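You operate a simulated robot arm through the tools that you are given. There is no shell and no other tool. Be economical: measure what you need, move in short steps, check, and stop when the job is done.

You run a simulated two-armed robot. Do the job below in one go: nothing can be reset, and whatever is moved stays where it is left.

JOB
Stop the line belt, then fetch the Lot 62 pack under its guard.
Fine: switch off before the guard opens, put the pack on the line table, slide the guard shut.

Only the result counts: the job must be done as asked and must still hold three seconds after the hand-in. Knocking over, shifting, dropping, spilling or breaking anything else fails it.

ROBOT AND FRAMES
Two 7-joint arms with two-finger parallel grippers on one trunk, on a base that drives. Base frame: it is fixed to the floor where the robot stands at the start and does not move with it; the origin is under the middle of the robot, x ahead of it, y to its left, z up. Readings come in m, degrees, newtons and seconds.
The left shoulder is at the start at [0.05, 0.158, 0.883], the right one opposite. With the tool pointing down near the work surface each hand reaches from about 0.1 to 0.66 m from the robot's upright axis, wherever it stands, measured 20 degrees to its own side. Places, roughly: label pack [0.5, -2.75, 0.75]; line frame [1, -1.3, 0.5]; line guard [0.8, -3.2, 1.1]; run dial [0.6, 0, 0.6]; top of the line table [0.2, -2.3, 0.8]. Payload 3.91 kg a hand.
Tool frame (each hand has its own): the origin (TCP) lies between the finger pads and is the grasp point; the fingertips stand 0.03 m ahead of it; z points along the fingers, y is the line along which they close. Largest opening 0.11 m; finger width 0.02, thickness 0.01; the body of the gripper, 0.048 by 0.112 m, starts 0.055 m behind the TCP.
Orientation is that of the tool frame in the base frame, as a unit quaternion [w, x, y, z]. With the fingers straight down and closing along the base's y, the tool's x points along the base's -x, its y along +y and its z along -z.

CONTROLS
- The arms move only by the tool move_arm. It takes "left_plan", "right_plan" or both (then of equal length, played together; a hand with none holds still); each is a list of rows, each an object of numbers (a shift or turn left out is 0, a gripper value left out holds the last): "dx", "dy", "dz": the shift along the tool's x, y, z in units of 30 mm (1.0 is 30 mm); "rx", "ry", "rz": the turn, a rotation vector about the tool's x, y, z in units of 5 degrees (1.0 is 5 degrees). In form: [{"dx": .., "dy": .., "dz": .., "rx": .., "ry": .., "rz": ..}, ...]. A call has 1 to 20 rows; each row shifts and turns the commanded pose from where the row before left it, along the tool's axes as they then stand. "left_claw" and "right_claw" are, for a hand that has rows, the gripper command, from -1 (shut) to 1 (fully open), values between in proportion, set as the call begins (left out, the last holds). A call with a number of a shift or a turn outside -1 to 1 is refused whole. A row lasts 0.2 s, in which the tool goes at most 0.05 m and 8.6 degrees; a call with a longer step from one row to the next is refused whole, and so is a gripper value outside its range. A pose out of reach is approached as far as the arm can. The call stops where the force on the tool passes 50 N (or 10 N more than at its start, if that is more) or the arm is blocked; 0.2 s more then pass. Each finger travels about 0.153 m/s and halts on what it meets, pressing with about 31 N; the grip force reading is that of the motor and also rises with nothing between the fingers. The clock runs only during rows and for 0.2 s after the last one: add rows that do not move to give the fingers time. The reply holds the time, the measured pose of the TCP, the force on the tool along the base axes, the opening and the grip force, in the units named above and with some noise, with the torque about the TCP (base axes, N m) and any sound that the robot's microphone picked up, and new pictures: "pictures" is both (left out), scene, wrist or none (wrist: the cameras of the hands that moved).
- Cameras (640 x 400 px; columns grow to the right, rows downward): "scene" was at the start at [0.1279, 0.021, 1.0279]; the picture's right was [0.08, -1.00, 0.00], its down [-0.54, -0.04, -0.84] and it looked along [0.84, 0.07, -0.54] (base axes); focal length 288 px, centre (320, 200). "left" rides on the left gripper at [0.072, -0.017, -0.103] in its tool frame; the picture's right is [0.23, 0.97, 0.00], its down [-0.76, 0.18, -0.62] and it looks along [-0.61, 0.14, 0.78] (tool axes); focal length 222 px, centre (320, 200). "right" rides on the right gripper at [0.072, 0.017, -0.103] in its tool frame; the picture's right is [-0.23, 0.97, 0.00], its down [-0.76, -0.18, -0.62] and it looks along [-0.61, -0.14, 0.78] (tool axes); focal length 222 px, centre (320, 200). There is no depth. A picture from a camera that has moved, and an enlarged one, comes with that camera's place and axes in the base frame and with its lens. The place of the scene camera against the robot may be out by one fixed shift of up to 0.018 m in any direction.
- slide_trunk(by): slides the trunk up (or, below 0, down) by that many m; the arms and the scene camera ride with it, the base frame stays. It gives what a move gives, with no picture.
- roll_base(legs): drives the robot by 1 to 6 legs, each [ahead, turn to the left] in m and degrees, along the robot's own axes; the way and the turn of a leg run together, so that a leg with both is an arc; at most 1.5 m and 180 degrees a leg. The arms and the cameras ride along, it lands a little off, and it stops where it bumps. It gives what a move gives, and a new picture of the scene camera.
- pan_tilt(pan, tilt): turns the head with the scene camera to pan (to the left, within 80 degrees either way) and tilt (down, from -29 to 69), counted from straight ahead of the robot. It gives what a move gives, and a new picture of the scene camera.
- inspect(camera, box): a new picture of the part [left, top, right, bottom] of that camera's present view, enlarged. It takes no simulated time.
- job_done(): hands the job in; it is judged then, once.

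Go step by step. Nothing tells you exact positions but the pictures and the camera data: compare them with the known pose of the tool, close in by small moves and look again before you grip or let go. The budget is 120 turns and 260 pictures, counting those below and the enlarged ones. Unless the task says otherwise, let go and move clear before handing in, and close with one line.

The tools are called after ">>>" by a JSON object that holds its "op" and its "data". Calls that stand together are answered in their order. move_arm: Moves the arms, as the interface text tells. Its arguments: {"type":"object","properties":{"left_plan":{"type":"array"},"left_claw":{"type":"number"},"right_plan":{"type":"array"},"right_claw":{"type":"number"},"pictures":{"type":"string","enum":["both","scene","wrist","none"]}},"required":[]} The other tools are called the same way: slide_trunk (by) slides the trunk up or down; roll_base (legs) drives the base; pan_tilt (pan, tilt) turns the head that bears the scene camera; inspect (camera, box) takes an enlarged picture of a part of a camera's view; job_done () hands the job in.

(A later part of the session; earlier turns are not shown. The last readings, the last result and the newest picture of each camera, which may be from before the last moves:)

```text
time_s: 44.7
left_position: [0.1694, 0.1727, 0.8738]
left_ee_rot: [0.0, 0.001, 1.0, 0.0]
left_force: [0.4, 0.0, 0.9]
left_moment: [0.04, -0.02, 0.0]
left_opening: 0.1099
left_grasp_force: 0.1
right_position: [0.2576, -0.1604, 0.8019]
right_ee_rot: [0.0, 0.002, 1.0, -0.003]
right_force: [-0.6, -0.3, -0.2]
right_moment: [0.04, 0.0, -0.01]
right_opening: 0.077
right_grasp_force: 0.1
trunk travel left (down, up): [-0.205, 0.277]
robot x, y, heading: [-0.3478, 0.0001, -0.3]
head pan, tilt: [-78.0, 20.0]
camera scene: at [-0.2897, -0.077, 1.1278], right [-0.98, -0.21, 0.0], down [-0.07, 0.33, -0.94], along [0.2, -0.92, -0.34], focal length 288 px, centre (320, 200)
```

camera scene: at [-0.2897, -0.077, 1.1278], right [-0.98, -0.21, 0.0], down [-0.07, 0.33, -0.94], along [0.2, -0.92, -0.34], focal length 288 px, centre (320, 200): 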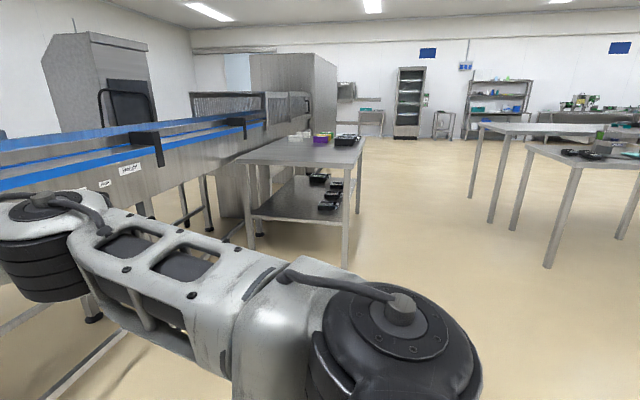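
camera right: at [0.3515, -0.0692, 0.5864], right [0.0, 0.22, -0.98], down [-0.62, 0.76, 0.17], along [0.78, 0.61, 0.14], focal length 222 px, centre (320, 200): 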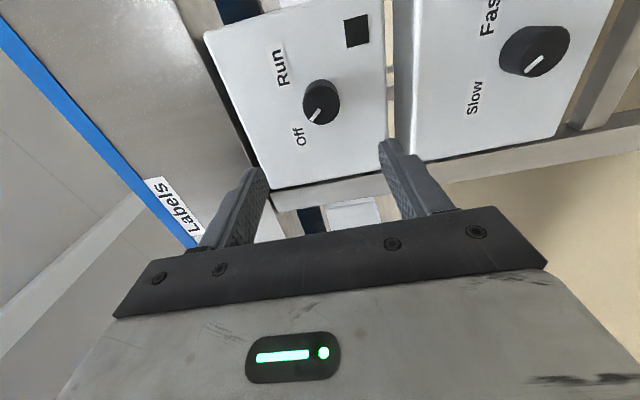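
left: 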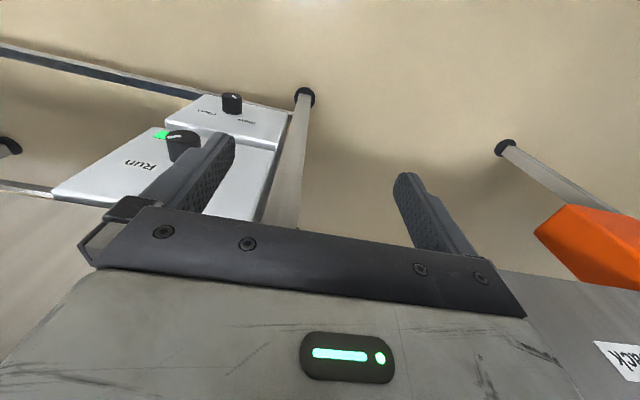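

The line table stands in front of the line at about x −0.14…0.39, y −2.6…−1.45, and there is a clear lane around x≈−0.75. I'll turn and drive into that lane, looking as I go.

>>> {"op": "pan_tilt", "data": {"pan": 0, "tilt": 25}}

>>> {"op": "roll_base", "data": {"legs": [[0, -120]]}}

```text
time_s: 46.2
left_position: [0.1684, 0.1741, 0.8729]
left_ee_rot: [-0.001, 0.0, 1.0, 0.0]
left_force: [0.8, 1.3, -0.2]
left_moment: [-0.03, 0.01, -0.01]
left_opening: 0.1101
left_grasp_force: 0.0
right_position: [0.2569, -0.1594, 0.8014]
right_ee_rot: [0.0, 0.001, 1.0, -0.005]
right_force: [0.2, 0.0, 0.7]
right_moment: [0.02, 0.04, -0.02]
right_opening: 0.077
right_grasp_force: 0.0
trunk travel left (down, up): [-0.205, 0.277]
robot x, y, heading: [-0.3471, 0.0002, -0.5]
head pan, tilt: [0.0, 25.0]
camera scene: at [-0.2169, 0.0139, 1.1197], right [0.0, -1.0, 0.0], down [-0.42, 0.0, -0.91], along [0.91, 0.0, -0.42], focal length 288 px, centre (320, 200)
```

scene: 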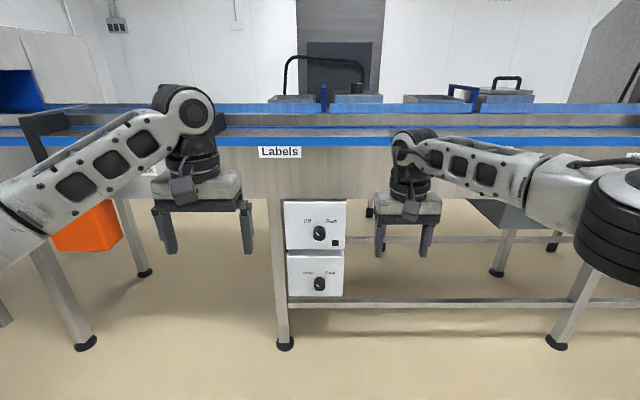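

```text
time_s: 51.6
left_position: [-0.4498, -0.5346, 0.8725]
left_ee_rot: [0.001, 0.864, 0.504, 0.0]
left_force: [0.3, 0.0, 0.2]
left_moment: [-0.01, 0.04, 0.01]
left_opening: 0.1101
left_grasp_force: 0.1
right_position: [-0.7847, -0.4474, 0.8022]
right_ee_rot: [-0.003, 0.865, 0.502, -0.002]
right_force: [-0.3, 0.0, 0.8]
right_moment: [-0.01, -0.01, 0.03]
right_opening: 0.0771
right_grasp_force: 0.1
trunk travel left (down, up): [-0.205, 0.277]
robot x, y, heading: [-0.3486, 0.001, -119.5]
head pan, tilt: [0.0, 25.0]
camera scene: at [-0.4141, -0.1009, 1.1197], right [-0.87, 0.49, 0.0], down [0.21, 0.37, -0.91], along [-0.45, -0.79, -0.42], focal length 288 px, centre (320, 200)
```

scene: 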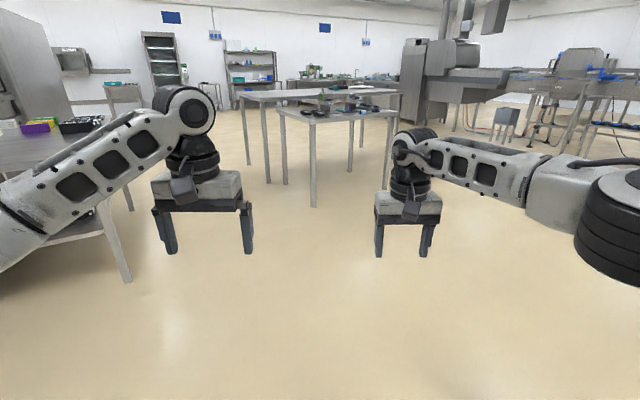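

The lane is open ahead. I'll drive 0.85 m into it, straighten up along −y, and go on to beside the table.

>>> {"op": "roll_base", "data": {"legs": [[0.85, 0], [0, 29.5], [1.0, 0]]}}

>>> {"op": "pan_tilt", "data": {"pan": 50, "tilt": 15}}

```text
time_s: 62.4
left_position: [-0.6144, -2.2548, 0.873]
left_ee_rot: [0.0, 0.71, 0.704, 0.001]
left_force: [0.9, 0.2, 0.8]
left_moment: [-0.02, -0.01, -0.04]
left_opening: 0.11
left_grasp_force: 0.1
right_position: [-0.9491, -2.3413, 0.8015]
right_ee_rot: [-0.003, 0.711, 0.703, -0.002]
right_force: [1.3, 0.0, -0.3]
right_moment: [-0.02, 0.0, 0.01]
right_opening: 0.0769
right_grasp_force: 0.1
trunk travel left (down, up): [-0.205, 0.277]
robot x, y, heading: [-0.7815, -1.7359, -90.5]
head pan, tilt: [0.0, 25.0]
camera scene: at [-0.7858, -1.8557, 1.1197], right [-1.0, 0.01, 0.0], down [0.0, 0.42, -0.91], along [-0.01, -0.91, -0.42], focal length 288 px, centre (320, 200)
```

scene: 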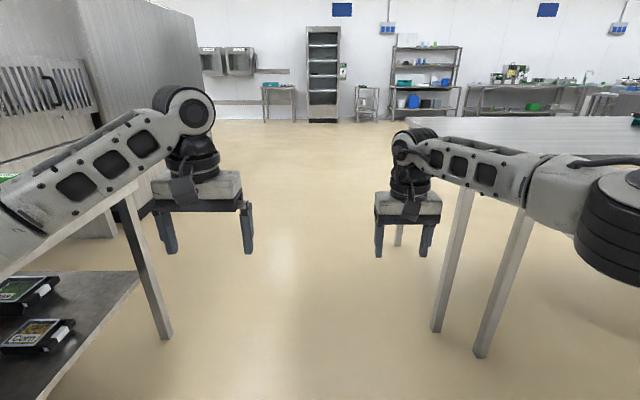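

```text
time_s: 63.6
left_position: [-0.6133, -2.2549, 0.874]
left_ee_rot: [-0.001, 0.71, 0.704, 0.0]
left_force: [0.1, 0.0, 0.0]
left_moment: [-0.01, 0.01, 0.0]
left_opening: 0.1099
left_grasp_force: 0.1
right_position: [-0.9486, -2.3418, 0.8022]
right_ee_rot: [-0.003, 0.712, 0.703, -0.003]
right_force: [-0.1, 0.2, -0.3]
right_moment: [0.02, -0.04, 0.01]
right_opening: 0.0771
right_grasp_force: 0.0
trunk travel left (down, up): [-0.205, 0.277]
robot x, y, heading: [-0.7843, -1.7358, -90.6]
head pan, tilt: [50.0, 15.0]
camera scene: at [-0.7141, -1.8242, 1.1359], right [-0.65, -0.76, 0.0], down [-0.2, 0.17, -0.97], along [0.73, -0.63, -0.26], focal length 288 px, centre (320, 200)
```

scene: 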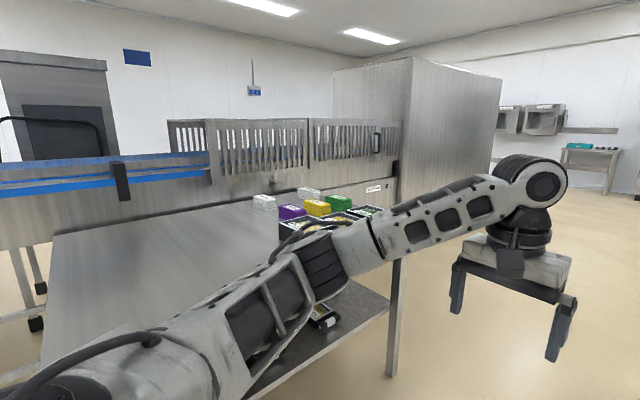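

The guards are slatted panels over the belt; the further one has a handle, and there are coloured packs and trays near the table's far end. I'll zoom in on both.

>>> {"op": "inspect", "data": {"camera": "scene", "box": [160, 90, 420, 252]}}

>>> {"op": "inspect", "data": {"camera": "scene", "box": [300, 100, 420, 175]}}

```text
2.46 times, centred on (290, 171) of scene
camera zoom: at [-0.7141, -1.8242, 1.1359], right [-0.65, -0.76, 0.0], down [-0.2, 0.17, -0.97], along [0.73, -0.63, -0.26], focal length 710 px, centre (394, 271)
```

zoom: 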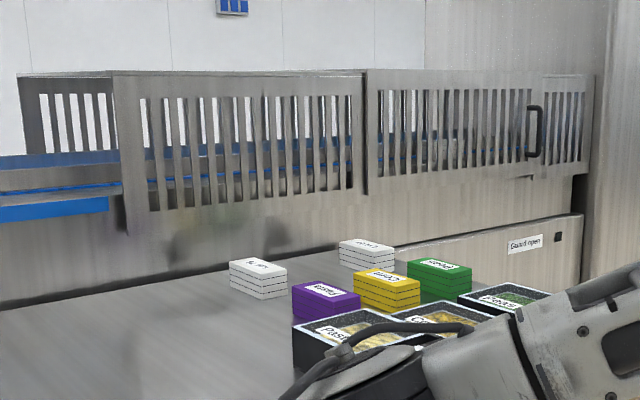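

```text
5.33 times, centred on (360, 138) of scene
camera zoom: at [-0.7141, -1.8242, 1.1359], right [-0.65, -0.76, 0.0], down [-0.2, 0.17, -0.97], along [0.73, -0.63, -0.26], focal length 1538 px, centre (107, 533)
```

zoom: 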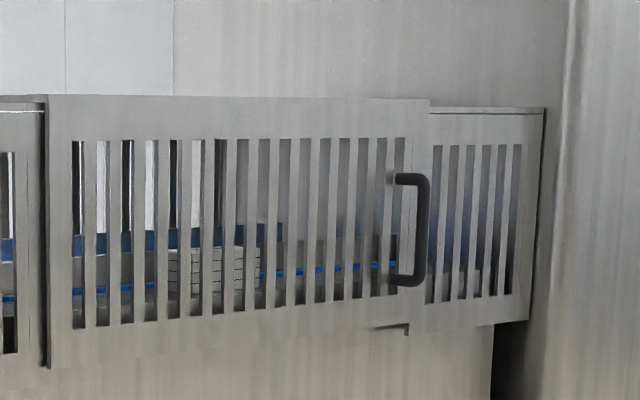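

A guard panel with a handle on its right spans about y −2.86…−3.5 at x≈0.6, with stacked white packs behind it. I'll drive on to y≈−3.0 and turn to face the line.

>>> {"op": "pan_tilt", "data": {"pan": 0, "tilt": 25}}

>>> {"op": "roll_base", "data": {"legs": [[1.35, 0], [0, 90]]}}

```text
time_s: 64.8
left_position: [-0.6131, -2.2548, 0.8738]
left_ee_rot: [-0.001, 0.71, 0.704, 0.0]
left_force: [-0.4, 0.3, -0.1]
left_moment: [0.02, -0.01, 0.01]
left_opening: 0.1102
left_grasp_force: 0.1
right_position: [-0.9481, -2.3412, 0.8023]
right_ee_rot: [-0.003, 0.712, 0.703, -0.002]
right_force: [-0.2, 0.3, 0.1]
right_moment: [0.01, -0.01, -0.04]
right_opening: 0.0772
right_grasp_force: 0.0
trunk travel left (down, up): [-0.205, 0.277]
robot x, y, heading: [-0.7843, -1.7376, -90.4]
head pan, tilt: [0.0, 25.0]
camera scene: at [-0.7858, -1.8556, 1.1197], right [-1.0, 0.01, 0.0], down [0.0, 0.42, -0.91], along [-0.01, -0.91, -0.42], focal length 288 px, centre (320, 200)
```

scene: 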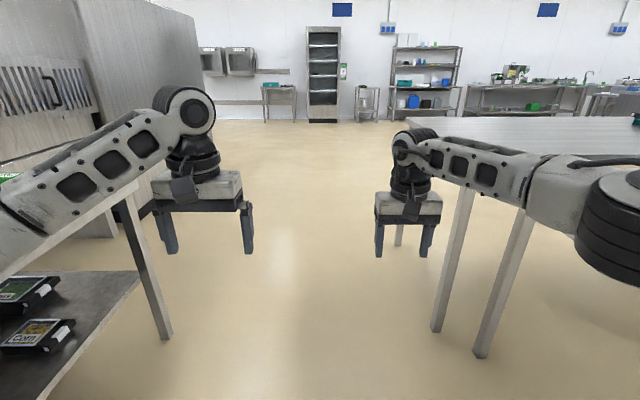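

```text
time_s: 75.3
left_position: [-0.2747, -2.9004, 0.8733]
left_ee_rot: [0.0, -0.005, 1.0, 0.0]
left_force: [0.9, 0.0, 0.0]
left_moment: [-0.02, -0.01, 0.01]
left_opening: 0.11
left_grasp_force: 0.0
right_position: [-0.1839, -3.2337, 0.8025]
right_ee_rot: [0.0, -0.003, 1.0, -0.004]
right_force: [-0.3, 0.3, 0.8]
right_moment: [-0.01, -0.02, 0.0]
right_opening: 0.0773
right_grasp_force: 0.1
trunk travel left (down, up): [-0.205, 0.277]
robot x, y, heading: [-0.7907, -3.0784, 0.6]
head pan, tilt: [0.0, 25.0]
camera scene: at [-0.6579, -3.0645, 1.1197], right [0.01, -1.0, 0.0], down [-0.42, 0.0, -0.91], along [0.91, 0.01, -0.42], focal length 288 px, centre (320, 200)
```

scene: 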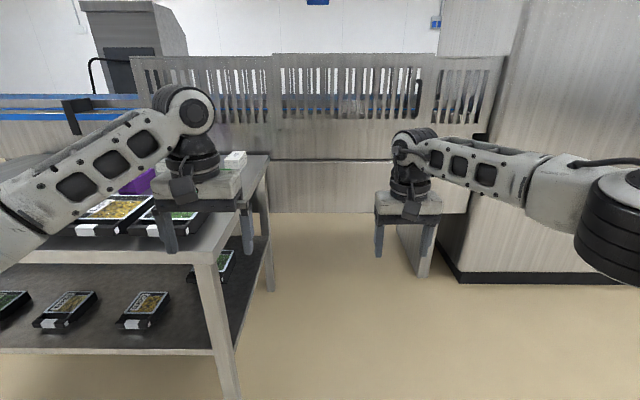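

I'm now facing the line with the table's right edge at about y −2.75 and the guard ahead. Let me zoom in on the guard, its tracks and the packs behind it.

>>> {"op": "inspect", "data": {"camera": "scene", "box": [260, 40, 420, 140]}}

>>> {"op": "inspect", "data": {"camera": "scene", "box": [380, 40, 540, 140]}}

>>> {"op": "inspect", "data": {"camera": "scene", "box": [120, 40, 280, 140]}}

```text
4.00 times, centred on (340, 90) of scene
camera zoom: at [-0.6579, -3.0645, 1.1197], right [0.01, -1.0, 0.0], down [-0.42, 0.0, -0.91], along [0.91, 0.01, -0.42], focal length 1153 px, centre (240, 640)
```

zoom: 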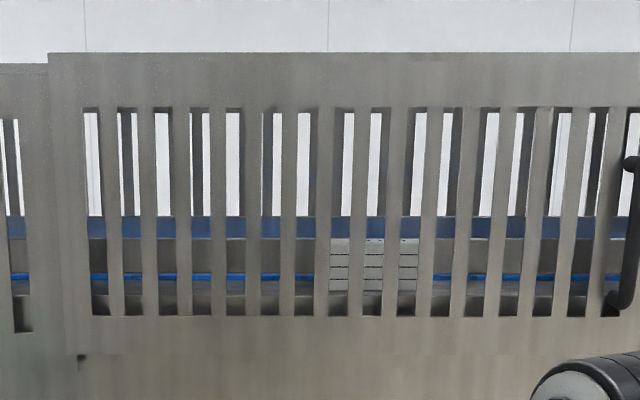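

```text
4.00 times, centred on (460, 90) of scene
camera zoom: at [-0.6579, -3.0645, 1.1197], right [0.01, -1.0, 0.0], down [-0.42, 0.0, -0.91], along [0.91, 0.01, -0.42], focal length 1153 px, centre (-240, 640)
```

zoom: 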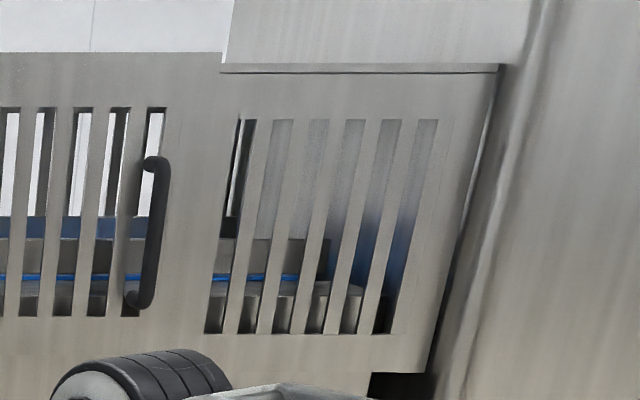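

```text
4.00 times, centred on (200, 90) of scene
camera zoom: at [-0.6579, -3.0645, 1.1197], right [0.01, -1.0, 0.0], down [-0.42, 0.0, -0.91], along [0.91, 0.01, -0.42], focal length 1153 px, centre (800, 640)
```

zoom: 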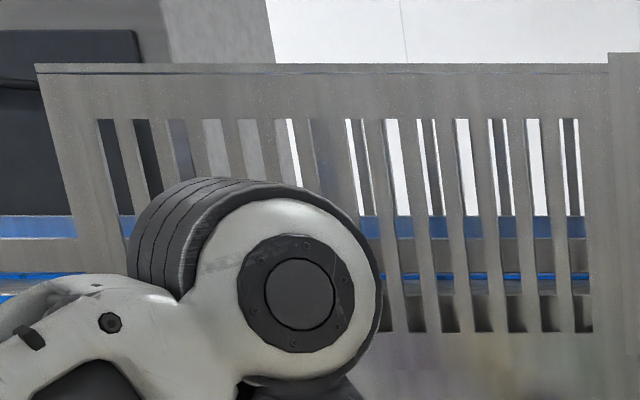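

The guard slides in front of the two fixed panels, with its handle at its right end near y≈−3.47, so it should slide left to open. I'll raise the trunk for a better look and drive closer, a bit to the right.

>>> {"op": "slide_trunk", "data": {"by": 0.27}}

>>> {"op": "roll_base", "data": {"legs": [[0, -20], [0.55, 0], [0, 20]]}}

>>> {"op": "inspect", "data": {"camera": "scene", "box": [220, 60, 540, 260]}}

```text
time_s: 78.1
left_position: [-0.274, -2.9006, 1.1435]
left_ee_rot: [-0.001, -0.005, 1.0, 0.0]
left_force: [-0.4, 0.5, -0.4]
left_moment: [0.01, 0.0, 0.01]
left_opening: 0.1101
left_grasp_force: 0.0
right_position: [-0.1823, -3.2342, 1.0708]
right_ee_rot: [0.0, -0.004, 1.0, -0.003]
right_force: [-0.9, 1.1, -0.3]
right_moment: [-0.01, 0.02, -0.01]
right_opening: 0.0769
right_grasp_force: 0.0
trunk travel left (down, up): [-0.475, 0.007]
robot x, y, heading: [-0.7883, -3.0792, 0.6]
head pan, tilt: [0.0, 25.0]
```

```text
time_s: 83.4
left_position: [0.2483, -3.078, 1.1432]
left_ee_rot: [0.0, -0.008, 1.0, -0.001]
left_force: [-0.3, -0.6, -0.4]
left_moment: [-0.02, 0.03, -0.01]
left_opening: 0.1103
left_grasp_force: 0.1
right_position: [0.3434, -3.41, 1.0736]
right_ee_rot: [0.0, -0.006, 1.0, -0.003]
right_force: [-0.2, -0.8, 0.4]
right_moment: [0.03, 0.01, 0.01]
right_opening: 0.0768
right_grasp_force: 0.0
trunk travel left (down, up): [-0.475, 0.007]
robot x, y, heading: [-0.2615, -3.2613, 0.6]
head pan, tilt: [0.0, 25.0]
camera scene: at [-0.1338, -3.244, 1.3897], right [0.02, -1.0, 0.0], down [-0.42, -0.01, -0.91], along [0.91, 0.01, -0.42], focal length 288 px, centre (320, 200)
```

scene: 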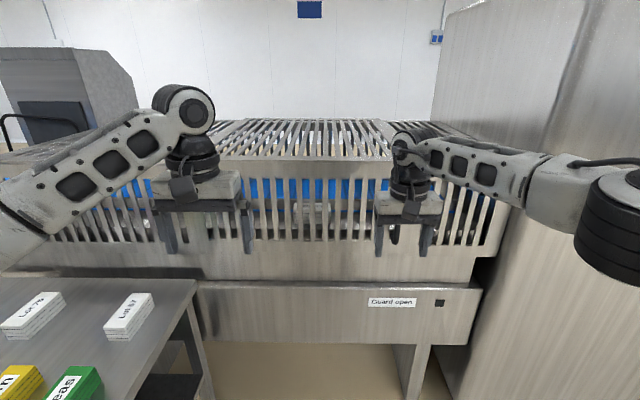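

```text
2.00 times, centred on (380, 160) of scene
camera zoom: at [-0.1338, -3.244, 1.3897], right [0.02, -1.0, 0.0], down [-0.42, -0.01, -0.91], along [0.91, 0.01, -0.42], focal length 577 px, centre (200, 280)
```

zoom: 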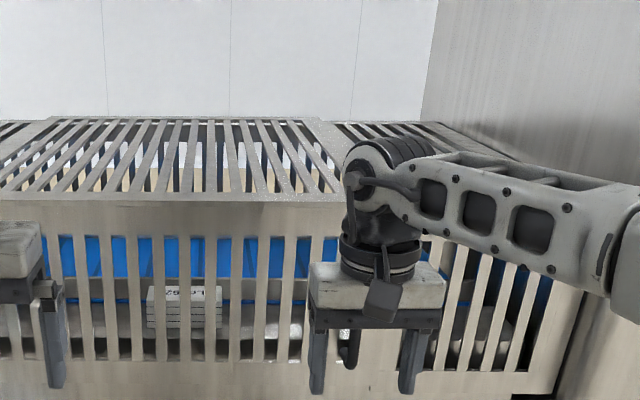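

The guard is a slatted front and roof that slides as one piece; behind it sits a pack marked "Lot …", at about y≈−3.2. I'll use the right wrist camera to find the handle and read the label.

>>> {"op": "inspect", "data": {"camera": "right", "box": [0, 0, 640, 400]}}

>>> {"op": "inspect", "data": {"camera": "left", "box": [0, 0, 640, 400]}}

>>> {"op": "inspect", "data": {"camera": "scene", "box": [280, 190, 360, 240]}}

```text
1.00 times, centred on (320, 200) of right (not enlarged: the box is as wide or as high as the picture)
camera zoom: at [0.2696, -3.3927, 1.1766], right [0.21, 0.98, -0.01], down [0.76, -0.16, 0.62], along [0.61, -0.14, -0.78], focal length 222 px, centre (320, 200)
```

zoom: 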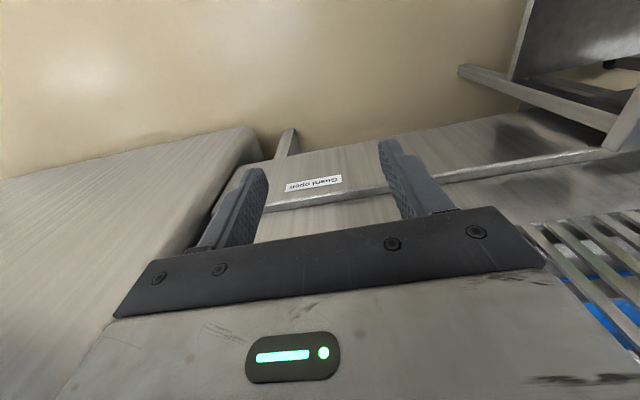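

```text
1.00 times, centred on (320, 200) of left (not enlarged: the box is as wide or as high as the picture)
camera zoom: at [0.1759, -3.0957, 1.2469], right [-0.24, 0.97, 0.0], down [0.76, 0.19, 0.62], along [0.6, 0.15, -0.78], focal length 222 px, centre (320, 200)
```

zoom: 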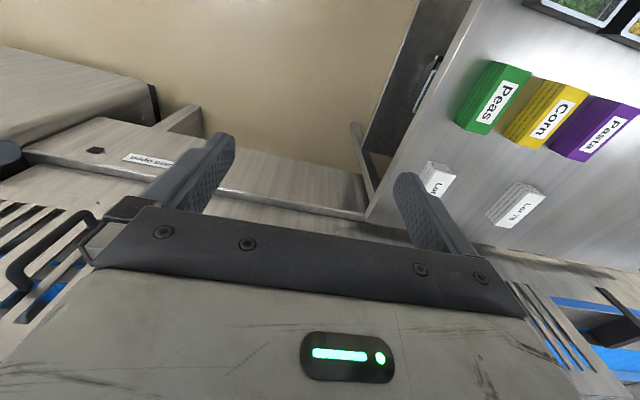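

```text
8.00 times, centred on (320, 215) of scene
camera zoom: at [-0.1338, -3.244, 1.3897], right [0.02, -1.0, 0.0], down [-0.42, -0.01, -0.91], along [0.91, 0.01, -0.42], focal length 2306 px, centre (320, 80)
```

zoom: 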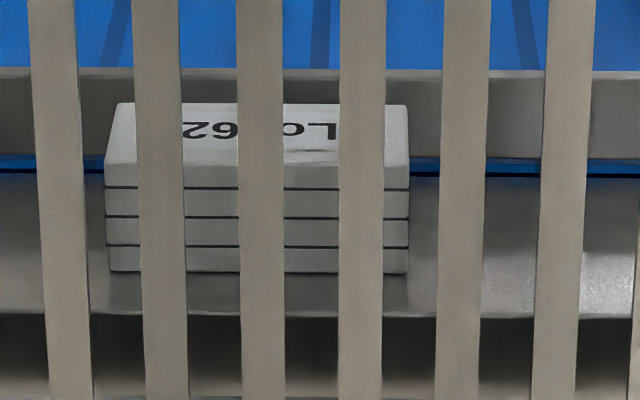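

The pack reads "Lot 62". It is about 0.145 m wide in y, 0.07 deep and 0.06 high. I'll zoom in on the handle from the left wrist camera to pin it down.

>>> {"op": "inspect", "data": {"camera": "left", "box": [0, 180, 160, 280]}}

>>> {"op": "inspect", "data": {"camera": "scene", "box": [340, 160, 500, 260]}}

```text
4.00 times, centred on (80, 230) of left
camera zoom: at [0.1759, -3.0957, 1.2469], right [-0.24, 0.97, 0.0], down [0.76, 0.19, 0.62], along [0.6, 0.15, -0.78], focal length 888 px, centre (1280, 80)
```

zoom: 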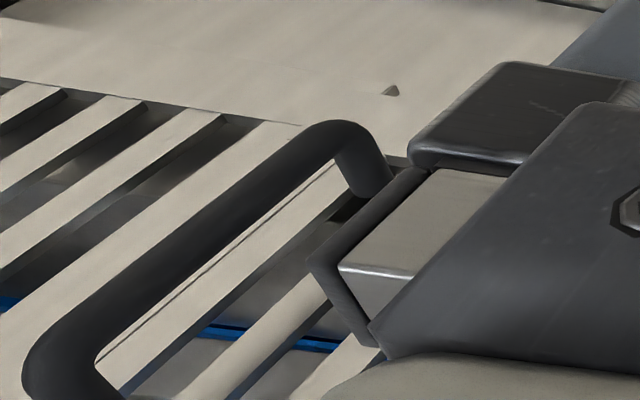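

```text
4.00 times, centred on (420, 210) of scene
camera zoom: at [-0.1338, -3.244, 1.3897], right [0.02, -1.0, 0.0], down [-0.42, -0.01, -0.91], along [0.91, 0.01, -0.42], focal length 1153 px, centre (-80, 160)
```

zoom: 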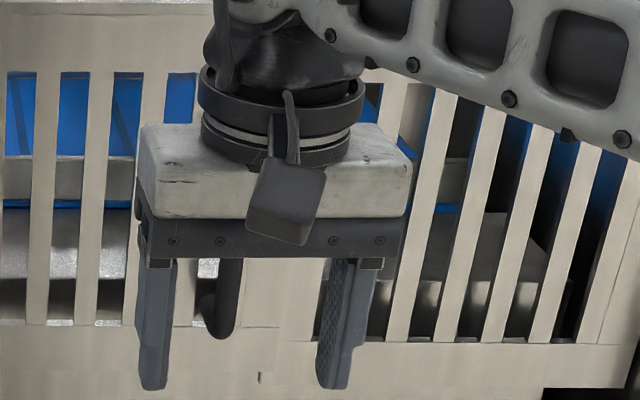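

Several views agree that the handle bar is at x≈0.53, y≈−3.44, z 0.95–1.07, with the guard face at about x 0.57. The left hand suits the leftward slide, so I'll pull both hands back, clear the right one, then roll ahead 0.25 m.

>>> {"op": "move_arm", "data": {"right_plan": [{"dx": 1}, {"dx": 1}, {"dx": 1}, {"dx": 1}, {"dx": 1}, {"dx": 1}, {"dx": 1}, {"dx": 1}, {"dx": 1}], "left_plan": [{"dx": 1}, {"dx": 1}, {"dx": 1}, {"dx": 1}, {"dx": 1}, {}, {}, {}, {}], "pictures": "none"}}

>>> {"op": "roll_base", "data": {"legs": [[0.25, 0]]}}

```text
time_s: 85.4
left_position: [0.097, -3.0787, 1.1425]
left_ee_rot: [0.001, -0.009, 1.0, 0.0]
left_force: [0.1, -0.7, 0.8]
left_moment: [-0.04, 0.0, -0.04]
left_opening: 0.1099
left_grasp_force: 0.0
right_position: [0.0699, -3.4134, 1.072]
right_ee_rot: [-0.001, -0.006, 1.0, -0.004]
right_force: [-0.4, -0.2, -0.5]
right_moment: [-0.02, -0.01, 0.0]
right_opening: 0.0768
right_grasp_force: 0.0
trunk travel left (down, up): [-0.475, 0.007]
robot x, y, heading: [-0.2674, -3.2628, 0.7]
head pan, tilt: [0.0, 25.0]
```

```text
time_s: 87.2
left_position: [0.3488, -3.0757, 1.1423]
left_ee_rot: [-0.002, -0.007, 1.0, 0.0]
left_force: [0.4, 0.5, -0.1]
left_moment: [0.0, 0.01, -0.02]
left_opening: 0.1101
left_grasp_force: 0.1
right_position: [0.3198, -3.4092, 1.0712]
right_ee_rot: [0.0, -0.006, 1.0, -0.004]
right_force: [0.0, -0.3, -0.7]
right_moment: [0.02, 0.01, -0.01]
right_opening: 0.0768
right_grasp_force: 0.0
trunk travel left (down, up): [-0.475, 0.007]
robot x, y, heading: [-0.0188, -3.2576, 0.6]
head pan, tilt: [0.0, 25.0]
camera scene: at [0.1167, -3.2407, 1.3896], right [0.02, -1.0, 0.0], down [-0.42, -0.01, -0.91], along [0.91, 0.01, -0.42], focal length 288 px, centre (320, 200)
```

scene: 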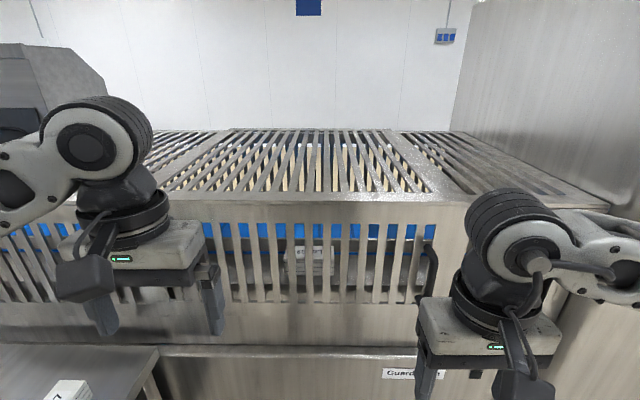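

The scene and wrist estimates differ by a few cm in x, so I'll refine with the wrist camera close up. First I'll clear the right hand to the right, then bring the left hand over in front of the handle, tilted 30° forward.

>>> {"op": "move_arm", "data": {"right_plan": [{"dy": -1, "dx": 0.3}, {"dy": -1, "dx": 0.3}, {"dy": -1, "dx": 0.3}, {"dy": -1, "dx": 0.3}, {"dy": -1, "dx": 0.3}, {"dy": -1, "dx": 0.3}, {"dy": -1, "dx": 0.3}], "left_plan": [{"ry": -1}, {"ry": -1}, {"ry": -1}, {"ry": -1}, {"ry": -1}, {"ry": -1}, {}], "pictures": "none"}}

>>> {"op": "move_arm", "data": {"left_plan": [{"dy": -1}, {"dy": -1}, {"dy": -1}, {"dy": -1}, {"dy": -1}, {"dy": -1}, {"dy": -1}, {"dy": -1}, {"dy": -1}, {"dy": -1}, {"dy": -1}, {"dy": -1}, {}], "left_claw": 0.4}}

```text
time_s: 88.8
left_position: [0.3465, -3.0756, 1.1428]
left_ee_rot: [0.259, -0.007, 0.966, 0.002]
left_force: [0.0, 0.4, 0.2]
left_moment: [0.0, -0.02, 0.03]
left_opening: 0.1097
left_grasp_force: 0.0
right_position: [0.2588, -3.6202, 1.0736]
right_ee_rot: [0.001, -0.007, 1.0, -0.004]
right_force: [0.3, -0.7, -0.1]
right_moment: [0.03, 0.04, 0.02]
right_opening: 0.0768
right_grasp_force: 0.0
trunk travel left (down, up): [-0.475, 0.007]
robot x, y, heading: [-0.0132, -3.2581, 1.1]
head pan, tilt: [0.0, 25.0]
```

```text
time_s: 91.6
left_position: [0.3519, -3.4357, 1.1439]
left_ee_rot: [0.258, -0.007, 0.966, 0.002]
left_force: [0.4, -0.8, 0.6]
left_moment: [0.01, 0.01, -0.01]
left_opening: 0.077
left_grasp_force: 0.2
right_position: [0.2598, -3.6194, 1.0738]
right_ee_rot: [0.0, -0.007, 1.0, -0.004]
right_force: [-0.1, -0.1, -0.1]
right_moment: [-0.01, 0.0, -0.02]
right_opening: 0.0766
right_grasp_force: 0.2
trunk travel left (down, up): [-0.475, 0.007]
robot x, y, heading: [-0.0171, -3.2562, 0.8]
head pan, tilt: [0.0, 25.0]
camera scene: at [0.1161, -3.2404, 1.3897], right [0.02, -1.0, 0.0], down [-0.42, -0.01, -0.91], along [0.91, 0.01, -0.42], focal length 288 px, centre (320, 200)
camera left: at [0.2383, -3.455, 1.1975], right [-0.21, 0.97, -0.11], down [0.35, 0.18, 0.92], along [0.91, 0.16, -0.38], focal length 222 px, centre (320, 200)
```

scene: 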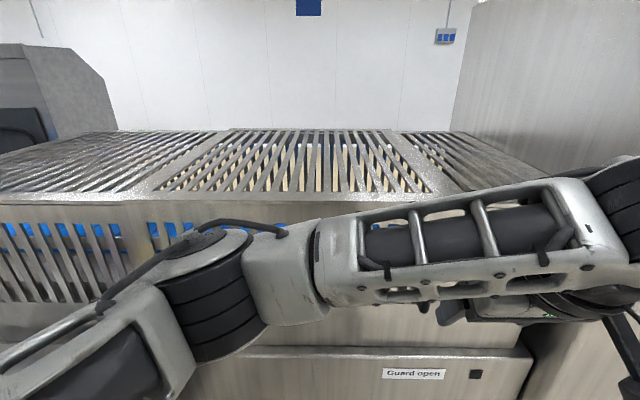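
left: 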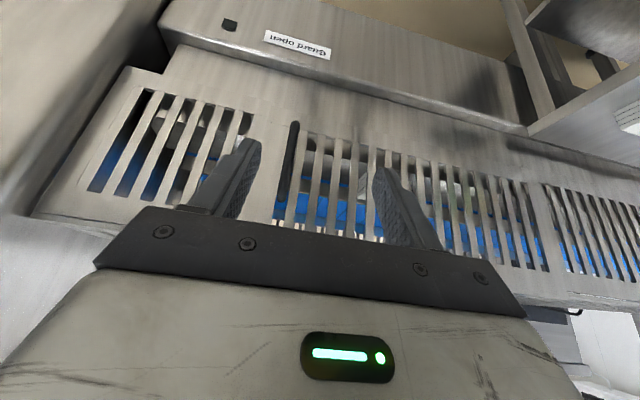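

The wrist view now puts the handle bar at x≈0.553, y≈−3.46, z 0.94–1.08. I'll move to a staging point just in front of it.

>>> {"op": "move_arm", "data": {"left_plan": [{"dx": -0.25, "dy": -0.133, "dz": 0.87}, {"dx": -0.25, "dy": -0.133, "dz": 0.87}, {"dx": -0.25, "dy": -0.133, "dz": 0.87}, {"dx": -0.25, "dy": -0.133, "dz": 0.87}, {"dx": -0.25, "dy": -0.133, "dz": 0.87}, {"dx": -0.25, "dy": -0.133, "dz": 0.87}, {}]}}

```text
time_s: 93.2
left_position: [0.4644, -3.4416, 1.0407]
left_ee_rot: [0.259, -0.007, 0.966, 0.002]
left_force: [-0.9, -0.8, 0.7]
left_moment: [0.0, 0.0, -0.01]
left_opening: 0.077
left_grasp_force: 0.2
left hand out of reach, approached as far as the arm can: row 5, 6
right_position: [0.2596, -3.6188, 1.0739]
right_ee_rot: [0.0, -0.007, 1.0, -0.003]
right_force: [0.2, 0.3, -0.4]
right_moment: [-0.01, 0.0, 0.0]
right_opening: 0.0769
right_grasp_force: 0.0
trunk travel left (down, up): [-0.475, 0.007]
robot x, y, heading: [-0.0185, -3.2535, 0.7]
head pan, tilt: [0.0, 25.0]
camera scene: at [0.1159, -3.2408, 1.3897], right [0.02, -1.0, 0.0], down [-0.42, -0.01, -0.91], along [0.91, 0.01, -0.42], focal length 288 px, centre (320, 200)
camera left: at [0.3501, -3.46, 1.0939], right [-0.21, 0.97, -0.11], down [0.35, 0.18, 0.92], along [0.91, 0.16, -0.37], focal length 222 px, centre (320, 200)
```

scene: 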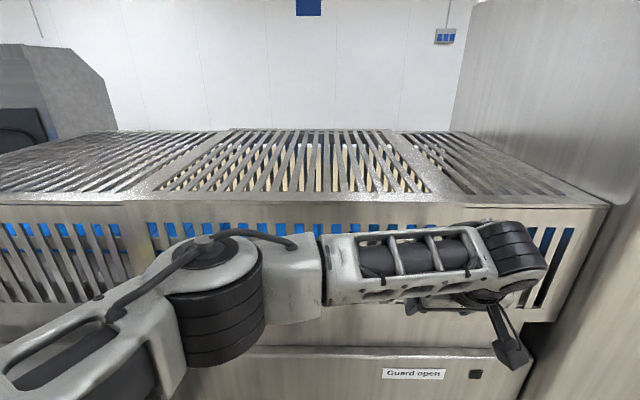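
left: 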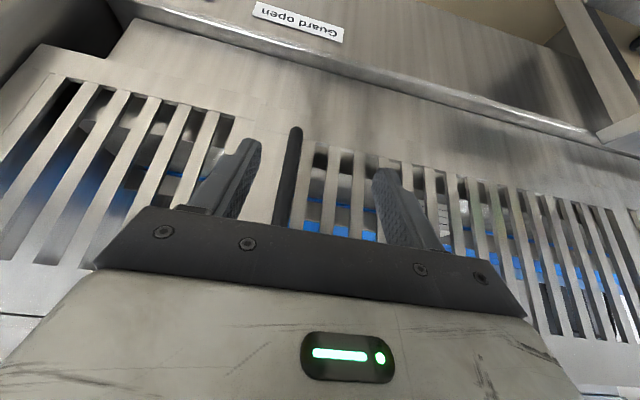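

The left hand can't quite reach across at this spot. I'll retract it and shift the base right and slightly forward so the whole slide range lies in front of the left shoulder.

>>> {"op": "move_arm", "data": {"left_plan": [{"dx": 0.25, "dz": -0.87}, {"dx": 0.25, "dz": -0.87}, {"dx": 0.25, "dz": -0.87}, {"dx": 0.25, "dz": -0.87}, {"dx": 1, "dy": 1}, {"dx": 1, "dy": 1}, {"dx": 1, "dy": 1}, {"dx": 1, "dy": 1}, {"dx": 1, "dy": 1}, {"dy": 1}], "pictures": "none"}}

>>> {"op": "roll_base", "data": {"legs": [[0, -50], [0.18, 0], [0, 50]]}}

```text
time_s: 95.4
left_position: [0.2555, -3.262, 1.0384]
left_ee_rot: [0.259, -0.009, 0.966, 0.003]
left_force: [-1.0, 1.4, 0.2]
left_moment: [0.01, -0.01, -0.01]
left_opening: 0.0768
left_grasp_force: 0.1
right_position: [0.2596, -3.6189, 1.0737]
right_ee_rot: [0.0, -0.007, 1.0, -0.003]
right_force: [-1.0, 0.0, 0.8]
right_moment: [0.01, -0.02, 0.0]
right_opening: 0.077
right_grasp_force: 0.1
trunk travel left (down, up): [-0.475, 0.007]
robot x, y, heading: [-0.0144, -3.2605, 0.9]
head pan, tilt: [0.0, 25.0]
```

```text
time_s: 101.4
left_position: [0.3719, -3.3938, 1.0388]
left_ee_rot: [0.259, -0.01, 0.966, 0.002]
left_force: [-0.8, 0.1, -0.8]
left_moment: [-0.01, -0.02, 0.01]
left_opening: 0.0771
left_grasp_force: 0.1
right_position: [0.3777, -3.7505, 1.074]
right_ee_rot: [0.0, -0.009, 1.0, -0.004]
right_force: [-0.5, 0.7, -0.3]
right_moment: [0.01, 0.0, 0.01]
right_opening: 0.077
right_grasp_force: 0.0
trunk travel left (down, up): [-0.475, 0.007]
robot x, y, heading: [0.1016, -3.389, 1.2]
head pan, tilt: [0.0, 25.0]
camera scene: at [0.2325, -3.3719, 1.3897], right [0.02, -1.0, 0.0], down [-0.42, -0.01, -0.91], along [0.91, 0.02, -0.42], focal length 288 px, centre (320, 200)
```

scene: 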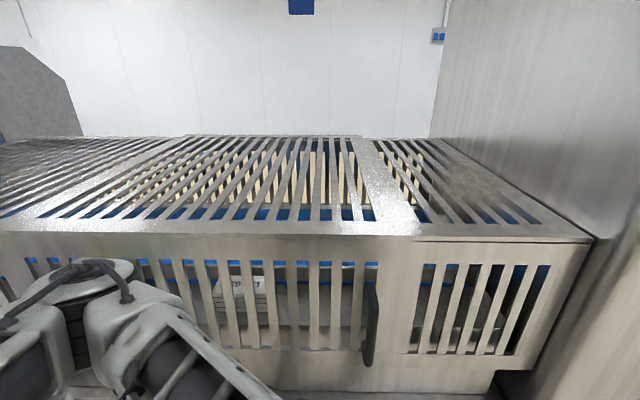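

The base is now well placed, and the handle bar again projects to y≈−3.46, z≈0.95–1.09. I'll bring the left hand to the staging point.

>>> {"op": "move_arm", "data": {"left_plan": [{"dx": -0.67, "dz": 0.47, "dy": -0.55}, {"dx": -0.67, "dz": 0.47, "dy": -0.55}, {"dx": -0.67, "dz": 0.47, "dy": -0.55}, {"dx": -0.67, "dz": 0.47, "dy": -0.55}, {}]}}

```text
time_s: 102.6
left_position: [0.4721, -3.4573, 1.0313]
left_ee_rot: [0.259, -0.01, 0.966, 0.002]
left_force: [0.1, -0.3, 0.6]
left_moment: [-0.01, 0.0, -0.01]
left_opening: 0.0769
left_grasp_force: 0.1
right_position: [0.3768, -3.7495, 1.0733]
right_ee_rot: [0.0, -0.009, 1.0, -0.003]
right_force: [0.2, 0.3, -0.5]
right_moment: [0.03, 0.01, 0.0]
right_opening: 0.077
right_grasp_force: 0.1
trunk travel left (down, up): [-0.475, 0.007]
robot x, y, heading: [0.0999, -3.3873, 1.4]
head pan, tilt: [0.0, 25.0]
camera scene: at [0.2323, -3.3719, 1.3897], right [0.02, -1.0, 0.0], down [-0.42, -0.01, -0.91], along [0.91, 0.02, -0.42], focal length 288 px, centre (320, 200)
camera left: at [0.3573, -3.4769, 1.0847], right [-0.22, 0.97, -0.11], down [0.34, 0.18, 0.92], along [0.91, 0.16, -0.37], focal length 222 px, centre (320, 200)
```

scene: 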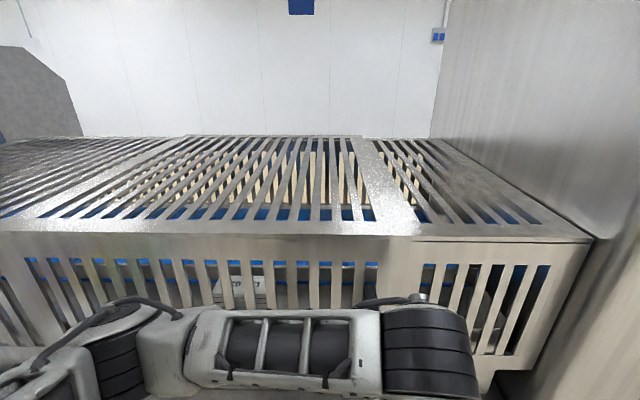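
left: 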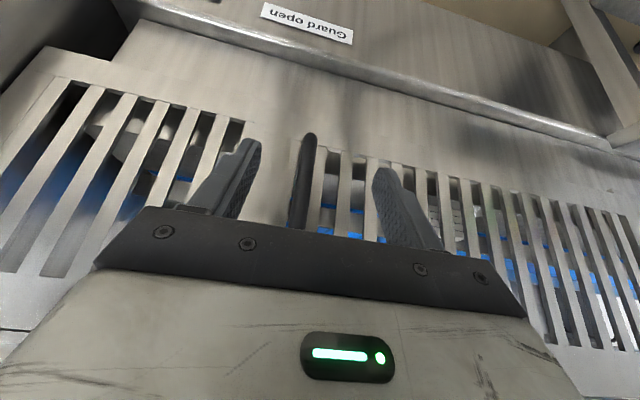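

The bar is between the fingers in view, about centred. I'll advance 7.5 cm so it sits between the pads.

>>> {"op": "move_arm", "data": {"left_plan": [{"dx": -0.72, "dz": 0.41, "dy": -0.07}, {"dx": -0.72, "dz": 0.41, "dy": -0.07}, {"dx": -0.72, "dz": 0.41, "dy": -0.07}, {}]}}

```text
time_s: 103.6
left_position: [0.5461, -3.4618, 1.0296]
left_ee_rot: [0.258, -0.01, 0.966, 0.003]
left_force: [0.0, 0.3, 0.3]
left_moment: [0.02, 0.0, 0.01]
left_opening: 0.077
left_grasp_force: 0.1
right_position: [0.3782, -3.7501, 1.0751]
right_ee_rot: [0.0, -0.01, 1.0, -0.003]
right_force: [0.9, 0.6, 0.1]
right_moment: [-0.02, -0.02, -0.02]
right_opening: 0.0771
right_grasp_force: 0.0
trunk travel left (down, up): [-0.475, 0.007]
robot x, y, heading: [0.1027, -3.3845, 1.3]
head pan, tilt: [0.0, 25.0]
camera scene: at [0.2323, -3.372, 1.3897], right [0.02, -1.0, 0.0], down [-0.42, -0.01, -0.91], along [0.91, 0.02, -0.42], focal length 288 px, centre (320, 200)
camera left: at [0.4323, -3.4818, 1.0831], right [-0.22, 0.97, -0.11], down [0.34, 0.18, 0.92], along [0.91, 0.16, -0.37], focal length 222 px, centre (320, 200)
```

scene: 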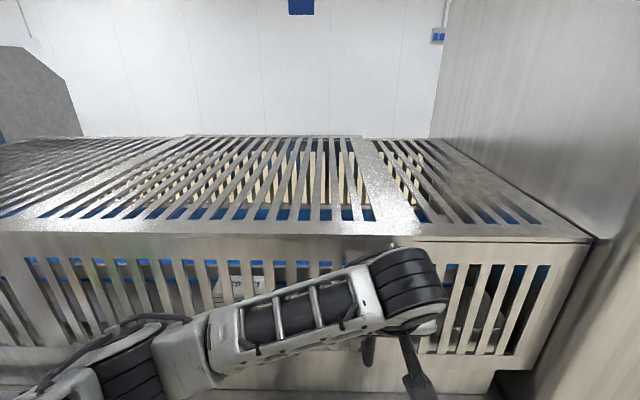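
left: 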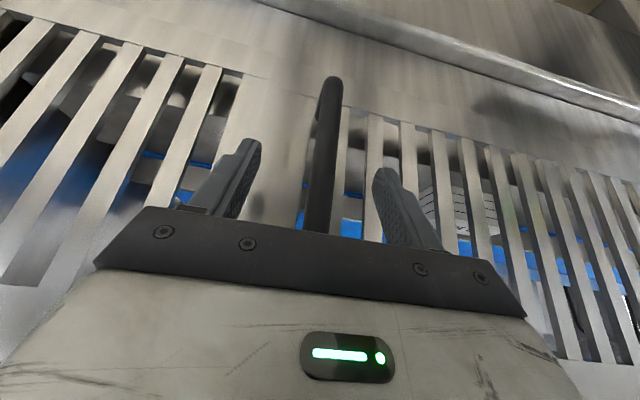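

The handle's lower end projects to x≈0.545, y≈−3.463, right between the pads. I'll close on it.

>>> {"op": "move_arm", "data": {"left_plan": [{}, {}, {}, {}], "left_claw": -1, "pictures": "wrist"}}

```text
time_s: 104.6
left_position: [0.546, -3.4599, 1.0297]
left_ee_rot: [0.258, -0.012, 0.966, 0.004]
left_force: [-1.6, 10.9, -0.6]
left_moment: [0.1, 0.27, 0.21]
left_opening: 0.0158
left_grasp_force: 45.1
right_position: [0.3791, -3.7502, 1.0738]
right_ee_rot: [0.001, -0.009, 1.0, -0.005]
right_force: [-0.5, 0.3, -0.2]
right_moment: [0.02, 0.01, 0.01]
right_opening: 0.077
right_grasp_force: 0.0
trunk travel left (down, up): [-0.475, 0.007]
robot x, y, heading: [0.1007, -3.3894, 1.3]
head pan, tilt: [0.0, 25.0]
camera left: at [0.4325, -3.4801, 1.0829], right [-0.22, 0.97, -0.11], down [0.34, 0.19, 0.92], along [0.91, 0.16, -0.37], focal length 222 px, centre (320, 200)
```

left: 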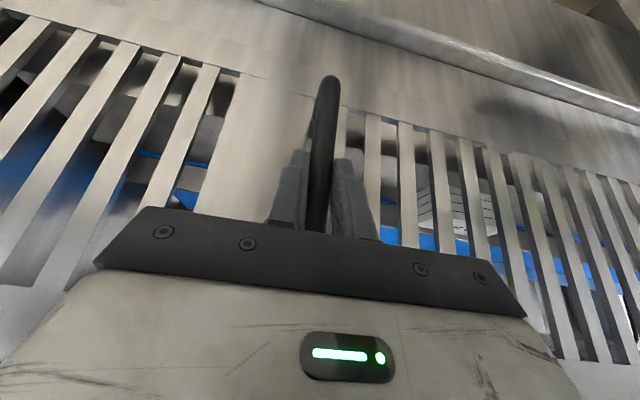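

The handle is gripped (0.016 m). I'll start sliding the guard to the left with a short test.

>>> {"op": "move_arm", "data": {"left_plan": [{"dy": 0.5, "dx": -0.011, "dz": 0.006}, {"dy": 0.5, "dx": -0.011, "dz": 0.006}, {"dy": 0.5, "dx": -0.011, "dz": 0.006}, {"dy": 0.5, "dx": -0.011, "dz": 0.006}]}}

```text
time_s: 105.6
left_position: [0.5455, -3.4021, 1.0302]
left_ee_rot: [0.257, -0.011, 0.966, 0.004]
left_force: [-1.7, -2.2, -10.6]
left_moment: [-0.44, -1.13, -0.03]
left_opening: 0.0161
left_grasp_force: 44.8
right_position: [0.3791, -3.7504, 1.0735]
right_ee_rot: [0.0, -0.01, 1.0, -0.003]
right_force: [-0.5, -0.1, 0.5]
right_moment: [0.02, -0.01, 0.01]
right_opening: 0.0771
right_grasp_force: 0.1
trunk travel left (down, up): [-0.475, 0.007]
robot x, y, heading: [0.0993, -3.3865, 1.2]
head pan, tilt: [0.0, 25.0]
camera scene: at [0.2329, -3.3721, 1.3895], right [0.02, -1.0, 0.0], down [-0.42, -0.01, -0.91], along [0.91, 0.02, -0.42], focal length 288 px, centre (320, 200)
camera left: at [0.4324, -3.4226, 1.0832], right [-0.22, 0.97, -0.11], down [0.35, 0.18, 0.92], along [0.91, 0.16, -0.38], focal length 222 px, centre (320, 200)
```

scene: 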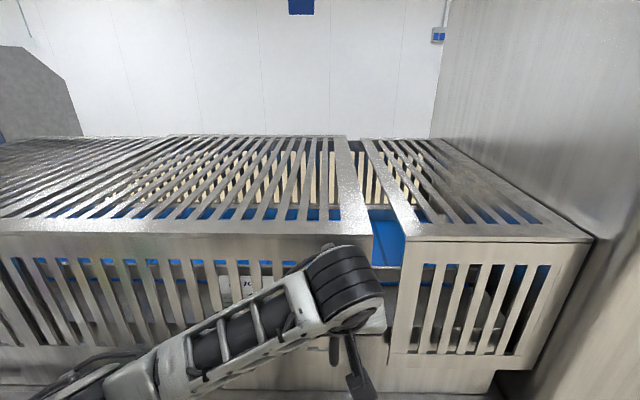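
left: 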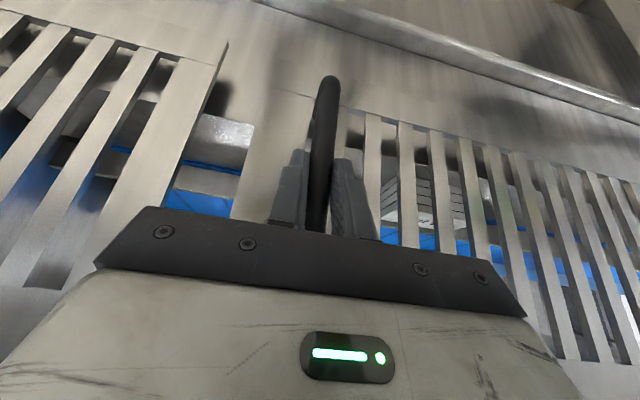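

It opens freely. I'll slide on for about 0.42 m more.

>>> {"op": "move_arm", "data": {"left_plan": [{"dy": 0.7, "dx": -0.015, "dz": 0.009}, {"dy": 0.7, "dx": -0.015, "dz": 0.009}, {"dy": 0.7, "dx": -0.015, "dz": 0.009}, {"dy": 0.7, "dx": -0.015, "dz": 0.009}, {"dy": 0.7, "dx": -0.015, "dz": 0.009}, {"dy": 0.7, "dx": -0.015, "dz": 0.009}, {"dy": 0.7, "dx": -0.015, "dz": 0.009}, {"dy": 0.7, "dx": -0.015, "dz": 0.009}, {"dy": 0.7, "dx": -0.015, "dz": 0.009}, {"dy": 0.7, "dx": -0.015, "dz": 0.009}, {"dy": 0.7, "dx": -0.015, "dz": 0.009}, {"dy": 0.7, "dx": -0.015, "dz": 0.009}, {"dy": 0.7, "dx": -0.015, "dz": 0.009}, {"dy": 0.7, "dx": -0.015, "dz": 0.009}, {"dy": 0.7, "dx": -0.015, "dz": 0.009}, {"dy": 0.7, "dx": -0.015, "dz": 0.009}, {"dy": 0.7, "dx": -0.015, "dz": 0.009}, {"dy": 0.7, "dx": -0.015, "dz": 0.009}, {"dy": 0.7, "dx": -0.015, "dz": 0.009}, {"dy": 0.7, "dx": -0.015, "dz": 0.009}]}}

```text
time_s: 109.8
left_position: [0.5472, -2.9802, 1.0303]
left_ee_rot: [0.258, -0.011, 0.966, 0.004]
left_force: [-14.8, -2.5, -4.3]
left_moment: [-0.49, 1.11, -0.12]
left_opening: 0.0153
left_grasp_force: 44.5
right_position: [0.3772, -3.75, 1.0755]
right_ee_rot: [0.0, -0.009, 1.0, -0.004]
right_force: [-0.4, 0.1, -0.6]
right_moment: [0.0, -0.01, -0.02]
right_opening: 0.0771
right_grasp_force: 0.1
trunk travel left (down, up): [-0.475, 0.007]
robot x, y, heading: [0.1036, -3.3875, 0.9]
head pan, tilt: [0.0, 25.0]
camera scene: at [0.2309, -3.3716, 1.39], right [0.02, -1.0, 0.0], down [-0.42, -0.01, -0.91], along [0.91, 0.02, -0.42], focal length 288 px, centre (320, 200)
camera left: at [0.4327, -3.0002, 1.0837], right [-0.22, 0.97, -0.11], down [0.35, 0.18, 0.92], along [0.91, 0.16, -0.38], focal length 222 px, centre (320, 200)
```

scene: 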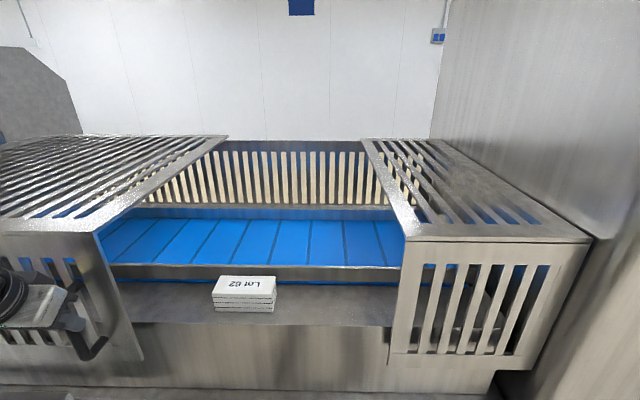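
left: 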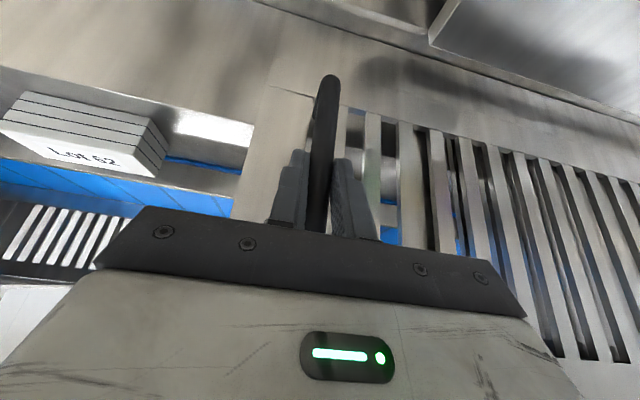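

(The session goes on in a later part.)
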